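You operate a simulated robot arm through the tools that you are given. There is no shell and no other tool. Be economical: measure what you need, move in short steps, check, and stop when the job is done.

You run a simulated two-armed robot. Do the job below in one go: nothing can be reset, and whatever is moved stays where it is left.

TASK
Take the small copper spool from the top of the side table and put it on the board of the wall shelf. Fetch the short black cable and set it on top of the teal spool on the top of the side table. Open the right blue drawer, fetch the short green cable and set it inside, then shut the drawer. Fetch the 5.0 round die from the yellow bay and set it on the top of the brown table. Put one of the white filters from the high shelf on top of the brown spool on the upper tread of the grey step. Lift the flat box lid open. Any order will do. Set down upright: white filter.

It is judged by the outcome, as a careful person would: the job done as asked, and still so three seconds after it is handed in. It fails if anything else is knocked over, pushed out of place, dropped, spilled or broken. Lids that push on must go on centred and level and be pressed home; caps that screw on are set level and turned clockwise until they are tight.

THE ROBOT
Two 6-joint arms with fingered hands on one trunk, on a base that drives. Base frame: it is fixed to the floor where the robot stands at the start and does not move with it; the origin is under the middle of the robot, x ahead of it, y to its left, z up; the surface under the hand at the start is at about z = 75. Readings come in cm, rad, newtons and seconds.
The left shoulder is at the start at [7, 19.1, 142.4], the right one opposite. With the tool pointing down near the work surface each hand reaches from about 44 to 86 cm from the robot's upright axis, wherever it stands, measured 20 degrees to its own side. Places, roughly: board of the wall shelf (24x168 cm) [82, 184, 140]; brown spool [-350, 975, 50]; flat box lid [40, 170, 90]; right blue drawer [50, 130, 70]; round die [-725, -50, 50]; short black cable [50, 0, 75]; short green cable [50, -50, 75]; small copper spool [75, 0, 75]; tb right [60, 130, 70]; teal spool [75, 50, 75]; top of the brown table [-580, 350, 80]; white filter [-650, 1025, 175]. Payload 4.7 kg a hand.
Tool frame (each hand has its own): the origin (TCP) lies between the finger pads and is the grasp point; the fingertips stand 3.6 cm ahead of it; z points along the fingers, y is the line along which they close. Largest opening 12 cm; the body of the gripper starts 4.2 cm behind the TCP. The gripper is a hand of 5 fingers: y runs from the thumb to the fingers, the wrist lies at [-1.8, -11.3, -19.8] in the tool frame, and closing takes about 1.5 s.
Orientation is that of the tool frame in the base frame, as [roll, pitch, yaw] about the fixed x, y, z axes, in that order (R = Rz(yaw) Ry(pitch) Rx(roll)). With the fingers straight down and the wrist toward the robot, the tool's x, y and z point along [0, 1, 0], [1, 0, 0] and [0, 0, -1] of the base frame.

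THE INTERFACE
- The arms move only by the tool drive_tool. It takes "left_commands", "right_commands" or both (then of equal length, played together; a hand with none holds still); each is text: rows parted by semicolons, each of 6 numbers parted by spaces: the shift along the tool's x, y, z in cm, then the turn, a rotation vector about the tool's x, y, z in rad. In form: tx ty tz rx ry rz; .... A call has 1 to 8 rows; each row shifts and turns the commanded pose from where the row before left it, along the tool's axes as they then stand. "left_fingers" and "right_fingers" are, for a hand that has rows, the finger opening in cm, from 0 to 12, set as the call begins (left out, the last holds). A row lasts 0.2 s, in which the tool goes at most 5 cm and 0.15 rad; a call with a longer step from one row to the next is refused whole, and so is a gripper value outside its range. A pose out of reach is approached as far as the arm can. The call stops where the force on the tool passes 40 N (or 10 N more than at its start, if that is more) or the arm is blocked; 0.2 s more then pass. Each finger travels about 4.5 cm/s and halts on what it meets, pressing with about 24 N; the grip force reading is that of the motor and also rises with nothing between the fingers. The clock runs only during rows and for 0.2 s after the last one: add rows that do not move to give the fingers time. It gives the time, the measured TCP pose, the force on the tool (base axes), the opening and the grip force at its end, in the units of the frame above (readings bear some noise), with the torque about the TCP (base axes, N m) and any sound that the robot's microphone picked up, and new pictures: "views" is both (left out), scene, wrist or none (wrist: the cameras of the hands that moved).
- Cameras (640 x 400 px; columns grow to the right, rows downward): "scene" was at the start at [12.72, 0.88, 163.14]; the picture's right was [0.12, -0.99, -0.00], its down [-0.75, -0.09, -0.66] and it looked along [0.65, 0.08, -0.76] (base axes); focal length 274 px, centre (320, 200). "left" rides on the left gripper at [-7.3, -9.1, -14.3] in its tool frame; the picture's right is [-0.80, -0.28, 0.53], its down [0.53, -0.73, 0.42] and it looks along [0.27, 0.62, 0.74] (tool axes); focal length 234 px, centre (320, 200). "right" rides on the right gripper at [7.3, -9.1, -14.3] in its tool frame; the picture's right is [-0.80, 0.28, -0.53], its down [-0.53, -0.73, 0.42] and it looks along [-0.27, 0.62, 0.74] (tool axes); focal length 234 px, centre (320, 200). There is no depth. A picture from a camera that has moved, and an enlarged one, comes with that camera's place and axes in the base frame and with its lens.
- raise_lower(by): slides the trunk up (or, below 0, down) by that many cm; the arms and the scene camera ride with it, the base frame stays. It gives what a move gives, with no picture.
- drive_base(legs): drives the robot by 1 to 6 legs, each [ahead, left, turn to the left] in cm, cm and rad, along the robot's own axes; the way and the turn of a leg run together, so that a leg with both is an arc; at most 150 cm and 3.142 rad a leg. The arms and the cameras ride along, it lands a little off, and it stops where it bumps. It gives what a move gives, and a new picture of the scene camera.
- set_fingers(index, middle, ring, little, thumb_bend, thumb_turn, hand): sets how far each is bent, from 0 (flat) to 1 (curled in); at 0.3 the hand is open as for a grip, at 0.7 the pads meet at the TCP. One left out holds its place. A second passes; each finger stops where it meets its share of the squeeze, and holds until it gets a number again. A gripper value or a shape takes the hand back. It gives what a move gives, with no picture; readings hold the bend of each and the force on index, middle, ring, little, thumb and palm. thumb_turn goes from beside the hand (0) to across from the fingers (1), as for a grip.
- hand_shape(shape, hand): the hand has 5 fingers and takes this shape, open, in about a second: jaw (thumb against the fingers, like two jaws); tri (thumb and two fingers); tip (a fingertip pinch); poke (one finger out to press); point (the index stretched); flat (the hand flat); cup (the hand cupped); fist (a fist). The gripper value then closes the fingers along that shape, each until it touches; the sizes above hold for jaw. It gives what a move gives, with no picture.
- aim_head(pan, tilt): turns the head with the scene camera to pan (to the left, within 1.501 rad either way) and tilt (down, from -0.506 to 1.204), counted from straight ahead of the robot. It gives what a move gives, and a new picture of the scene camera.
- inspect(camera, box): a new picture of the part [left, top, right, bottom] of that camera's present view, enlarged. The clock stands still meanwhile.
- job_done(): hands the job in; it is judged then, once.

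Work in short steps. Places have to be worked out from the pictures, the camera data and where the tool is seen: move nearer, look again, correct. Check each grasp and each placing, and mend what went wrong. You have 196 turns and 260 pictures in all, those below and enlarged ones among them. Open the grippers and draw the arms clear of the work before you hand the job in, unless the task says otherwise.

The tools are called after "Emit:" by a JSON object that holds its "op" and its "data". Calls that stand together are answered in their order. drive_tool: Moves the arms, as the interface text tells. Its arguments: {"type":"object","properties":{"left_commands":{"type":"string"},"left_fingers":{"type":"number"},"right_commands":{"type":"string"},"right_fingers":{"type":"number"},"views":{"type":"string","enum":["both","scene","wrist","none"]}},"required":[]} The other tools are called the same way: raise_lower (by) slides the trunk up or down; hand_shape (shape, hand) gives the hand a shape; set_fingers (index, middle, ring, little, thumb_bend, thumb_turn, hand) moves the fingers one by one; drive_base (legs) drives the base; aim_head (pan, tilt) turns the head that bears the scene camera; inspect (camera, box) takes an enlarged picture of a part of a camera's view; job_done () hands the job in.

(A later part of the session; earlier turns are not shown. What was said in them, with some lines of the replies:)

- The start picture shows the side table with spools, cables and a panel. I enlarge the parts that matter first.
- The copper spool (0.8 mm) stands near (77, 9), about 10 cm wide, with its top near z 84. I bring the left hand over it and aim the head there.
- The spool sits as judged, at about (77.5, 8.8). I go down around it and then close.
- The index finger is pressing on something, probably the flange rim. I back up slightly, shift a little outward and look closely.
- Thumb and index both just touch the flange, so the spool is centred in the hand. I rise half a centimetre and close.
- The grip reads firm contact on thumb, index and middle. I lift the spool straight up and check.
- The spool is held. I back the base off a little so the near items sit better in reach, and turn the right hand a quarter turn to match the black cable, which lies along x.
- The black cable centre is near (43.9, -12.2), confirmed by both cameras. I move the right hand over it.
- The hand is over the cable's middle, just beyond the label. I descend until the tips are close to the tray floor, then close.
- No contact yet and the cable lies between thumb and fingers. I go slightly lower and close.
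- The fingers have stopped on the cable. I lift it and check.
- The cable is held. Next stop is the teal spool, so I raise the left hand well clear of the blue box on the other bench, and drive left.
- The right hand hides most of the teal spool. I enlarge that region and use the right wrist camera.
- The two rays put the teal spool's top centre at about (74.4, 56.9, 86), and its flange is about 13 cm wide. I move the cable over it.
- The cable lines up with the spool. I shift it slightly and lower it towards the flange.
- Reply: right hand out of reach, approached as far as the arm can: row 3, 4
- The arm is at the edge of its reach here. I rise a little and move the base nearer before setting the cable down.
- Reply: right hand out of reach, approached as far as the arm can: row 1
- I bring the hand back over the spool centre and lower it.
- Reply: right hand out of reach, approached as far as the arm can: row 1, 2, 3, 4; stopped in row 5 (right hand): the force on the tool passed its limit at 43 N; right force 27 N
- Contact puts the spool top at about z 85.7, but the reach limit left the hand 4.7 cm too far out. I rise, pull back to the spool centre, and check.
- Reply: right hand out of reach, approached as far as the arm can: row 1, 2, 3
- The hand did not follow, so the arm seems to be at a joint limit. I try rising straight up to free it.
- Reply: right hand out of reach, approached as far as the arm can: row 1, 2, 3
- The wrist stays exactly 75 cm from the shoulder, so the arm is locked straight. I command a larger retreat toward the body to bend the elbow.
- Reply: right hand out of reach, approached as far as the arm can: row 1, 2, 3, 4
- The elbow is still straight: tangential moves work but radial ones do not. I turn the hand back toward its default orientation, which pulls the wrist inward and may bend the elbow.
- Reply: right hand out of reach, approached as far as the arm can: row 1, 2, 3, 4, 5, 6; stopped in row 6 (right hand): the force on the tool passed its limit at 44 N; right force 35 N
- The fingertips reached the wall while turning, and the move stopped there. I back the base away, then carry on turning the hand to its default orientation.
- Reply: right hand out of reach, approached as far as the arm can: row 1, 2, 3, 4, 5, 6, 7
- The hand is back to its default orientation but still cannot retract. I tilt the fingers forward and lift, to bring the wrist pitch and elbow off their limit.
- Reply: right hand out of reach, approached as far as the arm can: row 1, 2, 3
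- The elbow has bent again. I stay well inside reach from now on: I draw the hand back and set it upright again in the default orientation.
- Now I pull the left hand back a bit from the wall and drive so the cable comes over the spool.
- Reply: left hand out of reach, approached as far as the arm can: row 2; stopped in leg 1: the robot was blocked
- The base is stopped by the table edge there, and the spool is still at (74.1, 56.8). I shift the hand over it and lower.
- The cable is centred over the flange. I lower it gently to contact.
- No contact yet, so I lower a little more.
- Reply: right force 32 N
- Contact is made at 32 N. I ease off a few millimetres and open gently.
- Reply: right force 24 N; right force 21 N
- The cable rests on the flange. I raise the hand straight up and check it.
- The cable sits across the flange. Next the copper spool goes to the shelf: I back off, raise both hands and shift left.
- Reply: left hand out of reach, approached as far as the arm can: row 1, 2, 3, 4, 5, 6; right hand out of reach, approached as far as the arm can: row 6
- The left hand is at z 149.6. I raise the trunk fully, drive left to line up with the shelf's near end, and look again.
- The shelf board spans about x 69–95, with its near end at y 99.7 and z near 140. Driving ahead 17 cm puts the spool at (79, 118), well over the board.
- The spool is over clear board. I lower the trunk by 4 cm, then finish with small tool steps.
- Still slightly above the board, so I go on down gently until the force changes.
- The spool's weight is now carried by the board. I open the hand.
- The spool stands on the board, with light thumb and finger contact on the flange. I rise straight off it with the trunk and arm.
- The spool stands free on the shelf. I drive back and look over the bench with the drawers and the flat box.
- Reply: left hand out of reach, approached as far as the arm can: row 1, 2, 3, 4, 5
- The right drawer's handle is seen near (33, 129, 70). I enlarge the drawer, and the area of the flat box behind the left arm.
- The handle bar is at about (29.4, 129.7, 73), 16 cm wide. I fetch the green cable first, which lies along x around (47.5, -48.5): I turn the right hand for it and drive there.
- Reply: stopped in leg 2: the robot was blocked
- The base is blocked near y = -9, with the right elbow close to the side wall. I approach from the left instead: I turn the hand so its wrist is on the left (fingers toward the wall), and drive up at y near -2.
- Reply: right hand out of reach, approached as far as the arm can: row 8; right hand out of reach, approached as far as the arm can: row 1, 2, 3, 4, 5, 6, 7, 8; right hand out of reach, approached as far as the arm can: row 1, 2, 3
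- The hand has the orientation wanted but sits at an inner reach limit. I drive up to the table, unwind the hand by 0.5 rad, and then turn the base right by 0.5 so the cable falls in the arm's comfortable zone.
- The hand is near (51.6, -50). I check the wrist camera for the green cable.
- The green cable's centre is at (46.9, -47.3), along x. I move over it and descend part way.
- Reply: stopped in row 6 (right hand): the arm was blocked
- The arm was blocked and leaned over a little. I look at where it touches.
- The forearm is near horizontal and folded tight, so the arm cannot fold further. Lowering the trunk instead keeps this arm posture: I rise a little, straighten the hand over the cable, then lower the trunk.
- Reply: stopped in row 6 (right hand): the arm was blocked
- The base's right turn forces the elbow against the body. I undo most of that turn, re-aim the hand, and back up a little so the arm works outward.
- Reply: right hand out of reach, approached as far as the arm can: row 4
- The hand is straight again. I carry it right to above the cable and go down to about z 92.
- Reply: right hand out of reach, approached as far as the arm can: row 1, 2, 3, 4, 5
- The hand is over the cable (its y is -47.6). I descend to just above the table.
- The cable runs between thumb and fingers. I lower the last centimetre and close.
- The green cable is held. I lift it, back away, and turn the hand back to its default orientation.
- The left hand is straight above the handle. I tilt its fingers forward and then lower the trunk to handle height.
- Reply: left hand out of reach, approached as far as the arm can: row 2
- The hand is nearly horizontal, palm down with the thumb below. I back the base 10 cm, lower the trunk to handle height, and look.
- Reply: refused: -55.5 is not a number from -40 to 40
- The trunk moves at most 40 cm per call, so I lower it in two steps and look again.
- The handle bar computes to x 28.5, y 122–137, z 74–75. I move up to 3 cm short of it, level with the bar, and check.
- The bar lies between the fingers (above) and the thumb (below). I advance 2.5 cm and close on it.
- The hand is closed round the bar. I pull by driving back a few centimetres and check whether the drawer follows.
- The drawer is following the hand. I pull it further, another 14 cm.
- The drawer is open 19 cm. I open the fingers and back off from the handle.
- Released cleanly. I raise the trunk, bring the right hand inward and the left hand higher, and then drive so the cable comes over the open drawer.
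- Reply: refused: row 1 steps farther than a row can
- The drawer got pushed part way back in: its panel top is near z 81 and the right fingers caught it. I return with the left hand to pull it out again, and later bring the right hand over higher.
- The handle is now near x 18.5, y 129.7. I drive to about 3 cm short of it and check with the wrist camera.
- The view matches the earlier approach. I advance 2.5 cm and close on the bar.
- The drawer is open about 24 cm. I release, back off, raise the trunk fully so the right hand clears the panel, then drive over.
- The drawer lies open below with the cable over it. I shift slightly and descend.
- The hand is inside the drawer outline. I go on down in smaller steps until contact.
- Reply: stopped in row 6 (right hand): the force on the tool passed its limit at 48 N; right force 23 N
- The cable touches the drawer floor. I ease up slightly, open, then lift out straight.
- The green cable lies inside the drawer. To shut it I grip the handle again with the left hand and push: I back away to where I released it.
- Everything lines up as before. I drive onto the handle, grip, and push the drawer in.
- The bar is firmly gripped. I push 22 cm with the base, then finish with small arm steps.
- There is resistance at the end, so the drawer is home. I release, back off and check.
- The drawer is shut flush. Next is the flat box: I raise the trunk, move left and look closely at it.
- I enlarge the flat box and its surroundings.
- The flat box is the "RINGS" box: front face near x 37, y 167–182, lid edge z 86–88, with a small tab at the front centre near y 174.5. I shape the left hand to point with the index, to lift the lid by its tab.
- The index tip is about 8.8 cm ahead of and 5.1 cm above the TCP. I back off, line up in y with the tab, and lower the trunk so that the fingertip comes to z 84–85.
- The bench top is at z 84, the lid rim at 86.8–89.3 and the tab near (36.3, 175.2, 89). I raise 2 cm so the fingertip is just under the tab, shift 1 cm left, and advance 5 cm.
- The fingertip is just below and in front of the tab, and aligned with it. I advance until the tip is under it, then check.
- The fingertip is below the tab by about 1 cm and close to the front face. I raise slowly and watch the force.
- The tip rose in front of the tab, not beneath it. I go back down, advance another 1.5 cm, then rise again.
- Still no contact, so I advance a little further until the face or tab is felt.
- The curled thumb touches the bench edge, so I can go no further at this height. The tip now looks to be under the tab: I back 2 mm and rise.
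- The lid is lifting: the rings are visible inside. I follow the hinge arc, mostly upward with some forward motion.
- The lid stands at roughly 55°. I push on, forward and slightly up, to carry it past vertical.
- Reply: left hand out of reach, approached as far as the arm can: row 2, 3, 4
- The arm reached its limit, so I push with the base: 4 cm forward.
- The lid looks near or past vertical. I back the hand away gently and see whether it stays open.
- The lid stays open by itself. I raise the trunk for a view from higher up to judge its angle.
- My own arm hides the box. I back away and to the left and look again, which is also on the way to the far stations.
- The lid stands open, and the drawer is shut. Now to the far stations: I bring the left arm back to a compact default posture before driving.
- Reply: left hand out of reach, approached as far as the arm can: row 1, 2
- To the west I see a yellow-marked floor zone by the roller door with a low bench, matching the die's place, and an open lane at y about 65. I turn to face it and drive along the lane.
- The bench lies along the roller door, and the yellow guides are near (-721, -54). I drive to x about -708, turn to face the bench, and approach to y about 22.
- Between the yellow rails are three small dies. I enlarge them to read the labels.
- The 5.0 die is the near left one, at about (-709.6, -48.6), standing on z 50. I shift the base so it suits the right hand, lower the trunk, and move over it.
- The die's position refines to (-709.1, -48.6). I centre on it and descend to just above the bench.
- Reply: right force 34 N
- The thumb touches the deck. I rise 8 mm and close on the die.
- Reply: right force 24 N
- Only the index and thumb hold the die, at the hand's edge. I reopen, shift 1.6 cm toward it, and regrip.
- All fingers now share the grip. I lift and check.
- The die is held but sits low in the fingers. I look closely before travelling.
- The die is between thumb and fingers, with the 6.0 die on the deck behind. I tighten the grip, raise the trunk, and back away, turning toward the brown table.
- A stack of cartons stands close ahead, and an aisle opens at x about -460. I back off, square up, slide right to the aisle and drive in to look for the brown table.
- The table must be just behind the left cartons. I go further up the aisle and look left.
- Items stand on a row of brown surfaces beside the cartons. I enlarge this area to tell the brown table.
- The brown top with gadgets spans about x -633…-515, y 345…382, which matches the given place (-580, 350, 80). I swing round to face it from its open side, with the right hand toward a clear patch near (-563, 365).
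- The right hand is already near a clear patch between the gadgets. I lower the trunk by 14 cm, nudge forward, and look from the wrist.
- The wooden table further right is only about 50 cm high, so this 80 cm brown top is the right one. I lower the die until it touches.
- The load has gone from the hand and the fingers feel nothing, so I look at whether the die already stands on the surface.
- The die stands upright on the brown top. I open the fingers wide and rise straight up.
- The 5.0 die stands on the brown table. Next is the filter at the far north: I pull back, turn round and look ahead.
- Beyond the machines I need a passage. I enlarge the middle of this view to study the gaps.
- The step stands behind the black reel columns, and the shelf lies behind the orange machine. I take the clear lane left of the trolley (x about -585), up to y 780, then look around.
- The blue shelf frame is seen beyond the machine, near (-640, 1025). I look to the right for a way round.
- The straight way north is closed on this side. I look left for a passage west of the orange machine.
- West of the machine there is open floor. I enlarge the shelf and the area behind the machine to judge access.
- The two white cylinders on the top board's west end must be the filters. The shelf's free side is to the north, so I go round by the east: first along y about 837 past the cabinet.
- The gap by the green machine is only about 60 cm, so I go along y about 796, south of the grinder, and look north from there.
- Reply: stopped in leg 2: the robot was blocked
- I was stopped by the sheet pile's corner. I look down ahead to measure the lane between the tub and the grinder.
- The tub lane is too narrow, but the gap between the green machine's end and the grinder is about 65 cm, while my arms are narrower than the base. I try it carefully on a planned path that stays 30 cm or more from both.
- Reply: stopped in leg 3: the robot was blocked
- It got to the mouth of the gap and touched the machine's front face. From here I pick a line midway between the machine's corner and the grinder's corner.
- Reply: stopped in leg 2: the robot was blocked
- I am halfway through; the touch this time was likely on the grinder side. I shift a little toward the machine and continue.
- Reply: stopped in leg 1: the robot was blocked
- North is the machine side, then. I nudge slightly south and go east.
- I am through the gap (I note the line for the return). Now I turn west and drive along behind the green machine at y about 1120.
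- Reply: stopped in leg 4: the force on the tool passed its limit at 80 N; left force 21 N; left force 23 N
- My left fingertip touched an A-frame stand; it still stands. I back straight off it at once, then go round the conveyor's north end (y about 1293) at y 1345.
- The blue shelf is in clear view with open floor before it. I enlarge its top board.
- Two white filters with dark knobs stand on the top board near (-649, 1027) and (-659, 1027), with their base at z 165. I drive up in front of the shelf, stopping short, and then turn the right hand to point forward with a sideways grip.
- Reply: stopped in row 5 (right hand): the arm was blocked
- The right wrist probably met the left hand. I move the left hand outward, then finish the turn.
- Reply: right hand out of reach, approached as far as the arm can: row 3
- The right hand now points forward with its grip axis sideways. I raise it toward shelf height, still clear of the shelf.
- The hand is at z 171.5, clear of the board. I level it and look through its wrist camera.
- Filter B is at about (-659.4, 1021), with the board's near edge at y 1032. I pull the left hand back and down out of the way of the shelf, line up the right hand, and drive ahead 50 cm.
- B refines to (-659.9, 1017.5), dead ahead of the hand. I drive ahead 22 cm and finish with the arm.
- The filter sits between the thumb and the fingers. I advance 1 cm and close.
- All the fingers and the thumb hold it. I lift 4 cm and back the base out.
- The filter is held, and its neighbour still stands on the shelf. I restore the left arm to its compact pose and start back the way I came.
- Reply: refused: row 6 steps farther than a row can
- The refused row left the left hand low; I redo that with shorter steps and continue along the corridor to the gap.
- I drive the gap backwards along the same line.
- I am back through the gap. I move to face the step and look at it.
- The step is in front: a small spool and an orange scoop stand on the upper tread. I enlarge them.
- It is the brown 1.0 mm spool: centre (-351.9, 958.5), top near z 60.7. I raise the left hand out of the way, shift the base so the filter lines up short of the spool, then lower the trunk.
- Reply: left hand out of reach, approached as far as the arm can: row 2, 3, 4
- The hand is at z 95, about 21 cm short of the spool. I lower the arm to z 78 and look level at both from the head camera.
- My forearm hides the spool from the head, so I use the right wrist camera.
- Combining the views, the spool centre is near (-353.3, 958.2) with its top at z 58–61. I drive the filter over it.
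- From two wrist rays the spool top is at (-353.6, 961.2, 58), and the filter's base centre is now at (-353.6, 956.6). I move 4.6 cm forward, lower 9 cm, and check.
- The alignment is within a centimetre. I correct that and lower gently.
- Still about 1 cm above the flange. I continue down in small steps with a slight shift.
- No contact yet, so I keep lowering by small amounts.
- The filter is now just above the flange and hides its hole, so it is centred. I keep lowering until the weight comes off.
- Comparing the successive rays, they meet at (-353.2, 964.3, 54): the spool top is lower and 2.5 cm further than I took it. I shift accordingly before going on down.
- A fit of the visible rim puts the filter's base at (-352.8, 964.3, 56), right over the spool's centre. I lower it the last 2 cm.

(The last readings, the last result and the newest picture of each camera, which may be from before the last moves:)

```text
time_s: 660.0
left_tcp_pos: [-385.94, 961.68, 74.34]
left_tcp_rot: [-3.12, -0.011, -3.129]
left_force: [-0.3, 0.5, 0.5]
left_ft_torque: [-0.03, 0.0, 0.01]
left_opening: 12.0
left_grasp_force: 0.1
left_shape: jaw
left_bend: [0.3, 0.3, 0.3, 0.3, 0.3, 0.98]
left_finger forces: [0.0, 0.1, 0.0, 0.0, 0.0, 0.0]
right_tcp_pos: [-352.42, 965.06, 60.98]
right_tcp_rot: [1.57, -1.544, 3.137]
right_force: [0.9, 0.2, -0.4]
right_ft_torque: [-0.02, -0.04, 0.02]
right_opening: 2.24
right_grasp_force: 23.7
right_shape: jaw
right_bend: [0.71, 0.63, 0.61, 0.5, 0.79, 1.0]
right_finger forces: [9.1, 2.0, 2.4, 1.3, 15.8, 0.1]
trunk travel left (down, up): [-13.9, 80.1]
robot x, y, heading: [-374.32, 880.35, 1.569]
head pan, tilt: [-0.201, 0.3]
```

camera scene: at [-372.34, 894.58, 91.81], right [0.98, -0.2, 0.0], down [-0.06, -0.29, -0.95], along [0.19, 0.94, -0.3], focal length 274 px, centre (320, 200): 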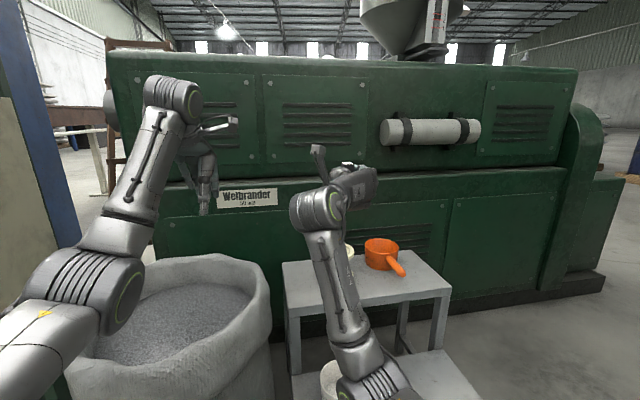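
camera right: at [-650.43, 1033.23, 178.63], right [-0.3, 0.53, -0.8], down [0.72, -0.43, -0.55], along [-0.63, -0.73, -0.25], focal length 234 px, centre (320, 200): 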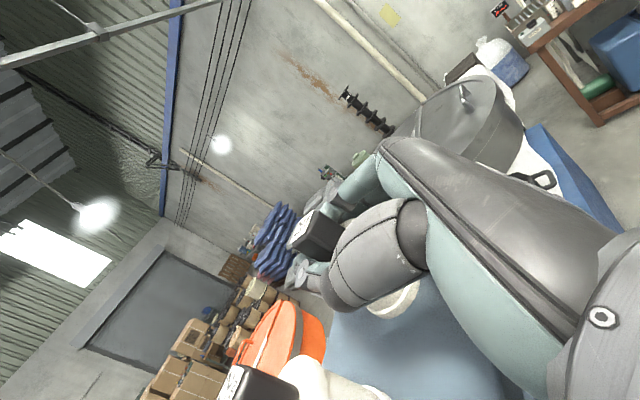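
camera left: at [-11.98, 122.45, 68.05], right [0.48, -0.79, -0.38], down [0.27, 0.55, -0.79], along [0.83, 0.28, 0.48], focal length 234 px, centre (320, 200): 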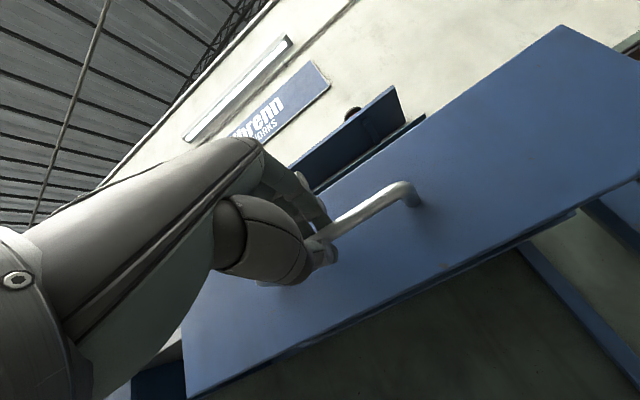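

No contact yet; a few more small steps.

Emit:
{"op": "drive_tool", "data": {"right_commands": "-0.25 0 0 0 0 0;-0.25 0 0 0 0 0;-0.2 0 0 0 0 0;0 0 0 0 0 0", "views": "none"}}

```text
time_s: 661.0
left_tcp_pos: [-385.87, 961.56, 74.57]
left_tcp_rot: [-3.121, -0.01, -3.127]
left_force: [-0.5, 1.0, -0.2]
left_ft_torque: [0.02, -0.01, 0.0]
left_opening: 12.01
left_grasp_force: 0.1
left_shape: jaw
left_bend: [0.3, 0.3, 0.3, 0.3, 0.3, 0.98]
left_finger forces: [0.0, 0.0, 0.0, 0.0, 0.1, 0.1]
right_tcp_pos: [-352.49, 964.94, 60.73]
right_tcp_rot: [1.508, -1.543, -3.081]
right_force: [0.9, 4.3, 13.6]
right_ft_torque: [0.04, 0.02, 0.0]
right_opening: 2.18
right_grasp_force: 23.6
right_shape: jaw
right_bend: [0.71, 0.63, 0.62, 0.5, 0.79, 1.0]
right_finger forces: [10.5, 2.0, 2.2, 1.4, 21.7, 0.0]
trunk travel left (down, up): [-13.9, 80.1]
robot x, y, heading: [-374.01, 880.28, 1.574]
head pan, tilt: [-0.201, 0.3]
```

Contact: 13.6 N. I ease off a touch and verify by picture before letting go.

Emit:
{"op": "drive_tool", "data": {"right_commands": "0.25 0 0 0 0 0;0 0 0 0 0 0", "views": "none"}}

Emit:
{"op": "inspect", "data": {"camera": "right", "box": [240, 200, 480, 380]}}

```text
time_s: 661.6
left_tcp_pos: [-385.88, 961.44, 74.43]
left_tcp_rot: [-3.122, -0.011, -3.128]
left_force: [-0.1, 0.2, 0.3]
left_ft_torque: [0.0, 0.0, -0.01]
left_opening: 11.97
left_grasp_force: 0.1
left_shape: jaw
left_bend: [0.3, 0.3, 0.3, 0.3, 0.3, 0.98]
left_finger forces: [0.0, 0.0, 0.1, 0.0, 0.0, 0.1]
right_tcp_pos: [-352.66, 964.93, 60.5]
right_tcp_rot: [1.553, -1.542, -3.129]
right_force: [0.8, 1.5, 9.8]
right_ft_torque: [0.02, -0.02, 0.03]
right_opening: 2.19
right_grasp_force: 23.9
right_shape: jaw
right_bend: [0.71, 0.63, 0.62, 0.5, 0.79, 1.0]
right_finger forces: [10.2, 1.8, 2.1, 1.3, 20.1, 0.1]
trunk travel left (down, up): [-13.9, 80.1]
robot x, y, heading: [-373.8, 880.23, 1.57]
head pan, tilt: [-0.201, 0.3]
```

```text
2.22 times, centred on (360, 290) of right
camera zoom: at [-361.83, 950.58, 67.7], right [0.3, -0.53, -0.8], down [-0.72, 0.43, -0.55], along [0.63, 0.73, -0.25], focal length 520 px, centre (231, 0)
```

zoom: 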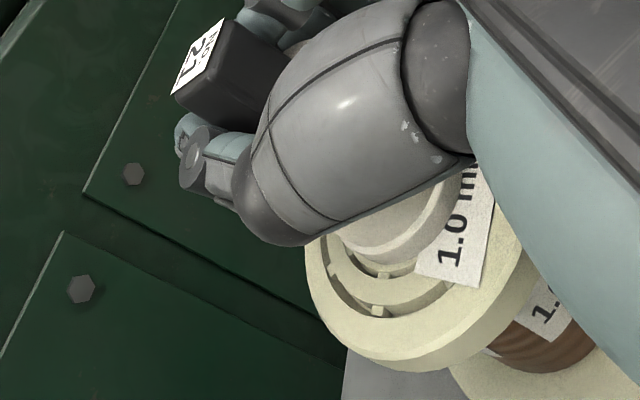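

The filter rests on the flange, perhaps 1.5 cm beyond centre. I lift it slightly, bring it back by about 1 cm each way, and set it down again.

Emit:
{"op": "drive_tool", "data": {"right_commands": "0.7 0 0 0 0 0;0 -0.8 -0.9 0 0 0;-0.5 0 0 0 0 0;-0.3 0 0 0 0 0;0 0 0 0 0 0", "views": "none"}}

```text
time_s: 662.8
left_tcp_pos: [-385.97, 961.54, 74.56]
left_tcp_rot: [-3.122, -0.009, -3.125]
left_force: [0.2, 0.0, 0.2]
left_ft_torque: [0.01, -0.04, 0.0]
left_opening: 12.01
left_grasp_force: 0.0
left_shape: jaw
left_bend: [0.3, 0.3, 0.3, 0.3, 0.3, 0.98]
left_finger forces: [0.0, 0.0, 0.0, 0.1, 0.0, 0.0]
right_tcp_pos: [-353.19, 963.99, 60.57]
right_tcp_rot: [1.39, -1.544, -2.964]
right_force: [1.2, 2.9, 10.1]
right_ft_torque: [0.02, 0.04, 0.02]
right_opening: 2.17
right_grasp_force: 24.0
right_shape: jaw
right_bend: [0.71, 0.63, 0.62, 0.5, 0.79, 1.0]
right_finger forces: [10.3, 2.0, 2.3, 1.4, 20.8, 0.0]
trunk travel left (down, up): [-13.9, 80.1]
robot x, y, heading: [-374.28, 880.36, 1.566]
head pan, tilt: [-0.201, 0.3]
```

It is down again. I open the hand gradually.

Emit:
{"op": "drive_tool", "data": {"right_commands": "0.15 0 0 0 0 0;0 0 0 0 0 0;0 0 0 0 0 0;0 0 0 0 0 0;0 0 0 0 0 0;0 0 0 0 0 0", "right_fingers": 8, "views": "wrist"}}

```text
time_s: 664.2
left_tcp_pos: [-385.98, 961.63, 74.32]
left_tcp_rot: [-3.12, -0.009, -3.126]
left_force: [0.0, -0.5, -0.2]
left_ft_torque: [0.01, 0.02, 0.01]
left_opening: 11.99
left_grasp_force: 0.0
left_shape: jaw
left_bend: [0.3, 0.3, 0.3, 0.3, 0.3, 0.98]
left_finger forces: [0.0, 0.0, 0.0, 0.1, 0.1, 0.1]
right_tcp_pos: [-353.23, 964.13, 60.57]
right_tcp_rot: [1.606, -1.542, 3.101]
right_force: [0.3, -0.6, -0.5]
right_ft_torque: [-0.03, 0.03, 0.02]
right_opening: 7.98
right_grasp_force: 0.1
right_shape: jaw
right_bend: [0.27, 0.39, 0.36, 0.36, 0.62, 0.99]
right_finger forces: [0.0, 0.0, 0.0, 0.0, 0.0, 0.1]
trunk travel left (down, up): [-13.9, 80.1]
robot x, y, heading: [-374.08, 880.5, 1.57]
head pan, tilt: [-0.201, 0.3]
camera right: at [-362.63, 949.76, 67.63], right [0.3, -0.53, -0.8], down [-0.72, 0.43, -0.55], along [0.63, 0.73, -0.25], focal length 234 px, centre (320, 200)
```

right: 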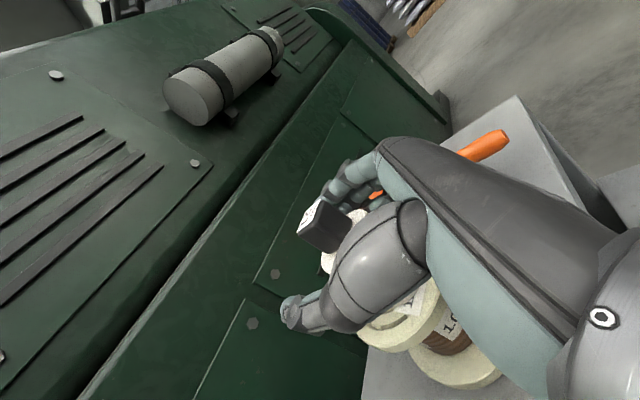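

The filter stands on the spool by itself. I back straight out with the base and check.

Emit:
{"op": "drive_base", "data": {"legs": [[-25, 0, 0]]}}

Emit:
{"op": "inspect", "data": {"camera": "right", "box": [240, 180, 520, 400]}}

```text
time_s: 666.0
left_tcp_pos: [-385.76, 936.73, 74.4]
left_tcp_rot: [-3.121, -0.009, -3.129]
left_force: [0.4, -1.0, 0.6]
left_ft_torque: [0.01, -0.01, 0.0]
left_opening: 11.99
left_grasp_force: 0.2
left_shape: jaw
left_bend: [0.3, 0.3, 0.3, 0.3, 0.3, 0.98]
left_finger forces: [0.0, 0.1, 0.1, 0.1, 0.1, 0.0]
right_tcp_pos: [-353.04, 939.04, 60.62]
right_tcp_rot: [1.553, -1.543, -3.13]
right_force: [0.3, 0.0, -0.4]
right_ft_torque: [-0.02, -0.02, 0.0]
right_opening: 7.99
right_grasp_force: 0.0
right_shape: jaw
right_bend: [0.27, 0.39, 0.36, 0.36, 0.62, 0.99]
right_finger forces: [0.0, 0.1, 0.0, 0.1, 0.0, 0.0]
trunk travel left (down, up): [-13.9, 80.1]
robot x, y, heading: [-374.22, 855.65, 1.57]
head pan, tilt: [-0.201, 0.3]
camera scene: at [-372.34, 869.52, 91.83], right [0.98, -0.2, 0.0], down [-0.06, -0.29, -0.96], along [0.19, 0.94, -0.3], focal length 274 px, centre (320, 200)
```

scene: 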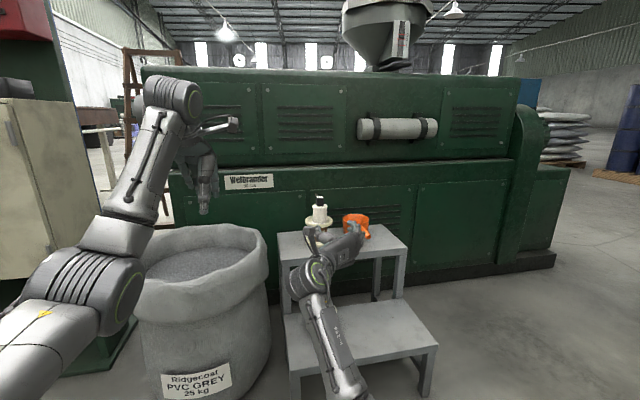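

```text
1.82 times, centred on (380, 290) of right
camera zoom: at [-362.47, 924.71, 67.66], right [0.3, -0.53, -0.8], down [-0.71, 0.43, -0.55], along [0.63, 0.73, -0.25], focal length 426 px, centre (211, 36)
```

zoom: 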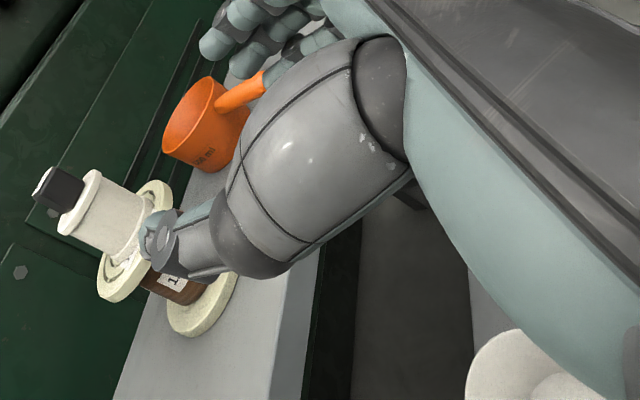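

The filter stands upright on the spool's flange, and the scoop is untouched. I draw back further and take a last close look.

Emit:
{"op": "drive_base", "data": {"legs": [[-26, 0, 0]]}}

Emit:
{"op": "inspect", "data": {"camera": "scene", "box": [260, 160, 420, 270]}}

```text
time_s: 667.9
left_tcp_pos: [-385.6, 910.81, 74.37]
left_tcp_rot: [-3.12, -0.011, -3.132]
left_force: [0.5, 0.2, 0.0]
left_ft_torque: [0.02, -0.03, 0.01]
left_opening: 12.0
left_grasp_force: 0.1
left_shape: jaw
left_bend: [0.3, 0.3, 0.3, 0.3, 0.3, 0.98]
left_finger forces: [0.0, 0.0, 0.1, 0.0, 0.1, 0.0]
right_tcp_pos: [-353.09, 913.28, 60.59]
right_tcp_rot: [1.551, -1.543, -3.131]
right_force: [0.0, -0.7, -0.3]
right_ft_torque: [-0.01, 0.01, 0.01]
right_opening: 8.0
right_grasp_force: 0.0
right_shape: jaw
right_bend: [0.27, 0.39, 0.36, 0.36, 0.62, 0.99]
right_finger forces: [0.1, 0.1, 0.0, 0.0, 0.1, 0.1]
trunk travel left (down, up): [-13.9, 80.1]
robot x, y, heading: [-374.39, 829.7, 1.566]
head pan, tilt: [-0.201, 0.3]
camera scene: at [-372.42, 843.67, 91.83], right [0.98, -0.2, 0.0], down [-0.06, -0.29, -0.96], along [0.2, 0.94, -0.3], focal length 274 px, centre (320, 200)
```

scene: 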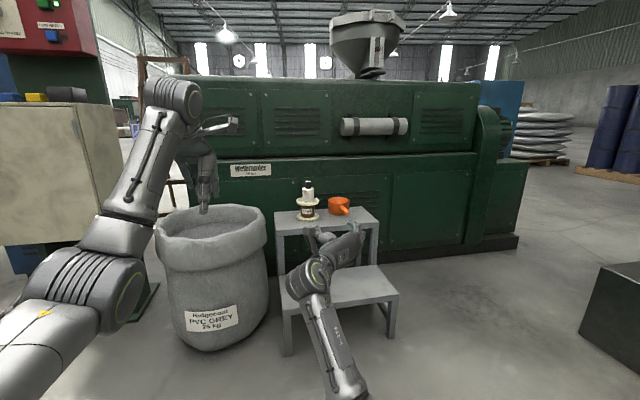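

```text
3.64 times, centred on (340, 215) of scene
camera zoom: at [-372.42, 843.67, 91.83], right [0.98, -0.2, 0.0], down [-0.06, -0.29, -0.96], along [0.2, 0.94, -0.3], focal length 996 px, centre (247, 146)
```

zoom: 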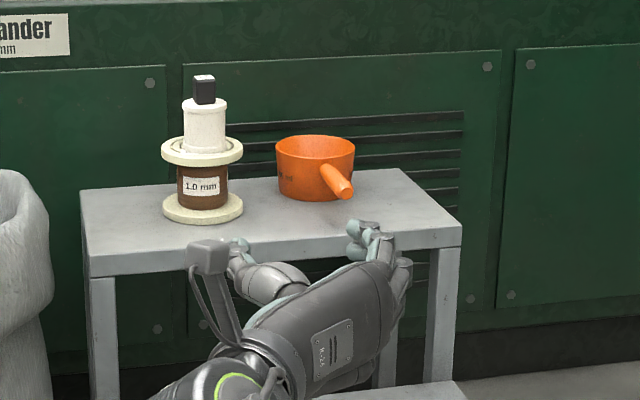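

The filter stands upright and centred on the brown spool. All six jobs are done, both hands are open and clear, so I hand it in.

Emit:
{"op": "job_done", "data": {}}

```text
The job is handed in.
```

I did all six jobs and handed the work in with both hands open and clear.

- **Copper spool:** it stands on the wall shelf board.
- **Black cable:** it lies across the top of the teal spool.
- **Green cable:** it is inside the right blue drawer, and the drawer is shut.
- **5.0 die:** it stands on the brown table. I took this to be the 80 cm high brown carton top at the place given; the wooden table beside it is only about 50 cm high.
- **White filter:** it stands upright and centred on the brown spool on the grey step.
- **Flat box lid:** it is open at about vertical and stayed open by itself after I let go.

**Bumps on the way:**
- My left fingertip pushed a ladder with about 80 N before I backed off. It was still standing when I next saw it.
- The base also touched a green machine, probably the grinder beside it, and what I took to be the corner of a sheet pile. I saw nothing moved, but I did not check these closely.
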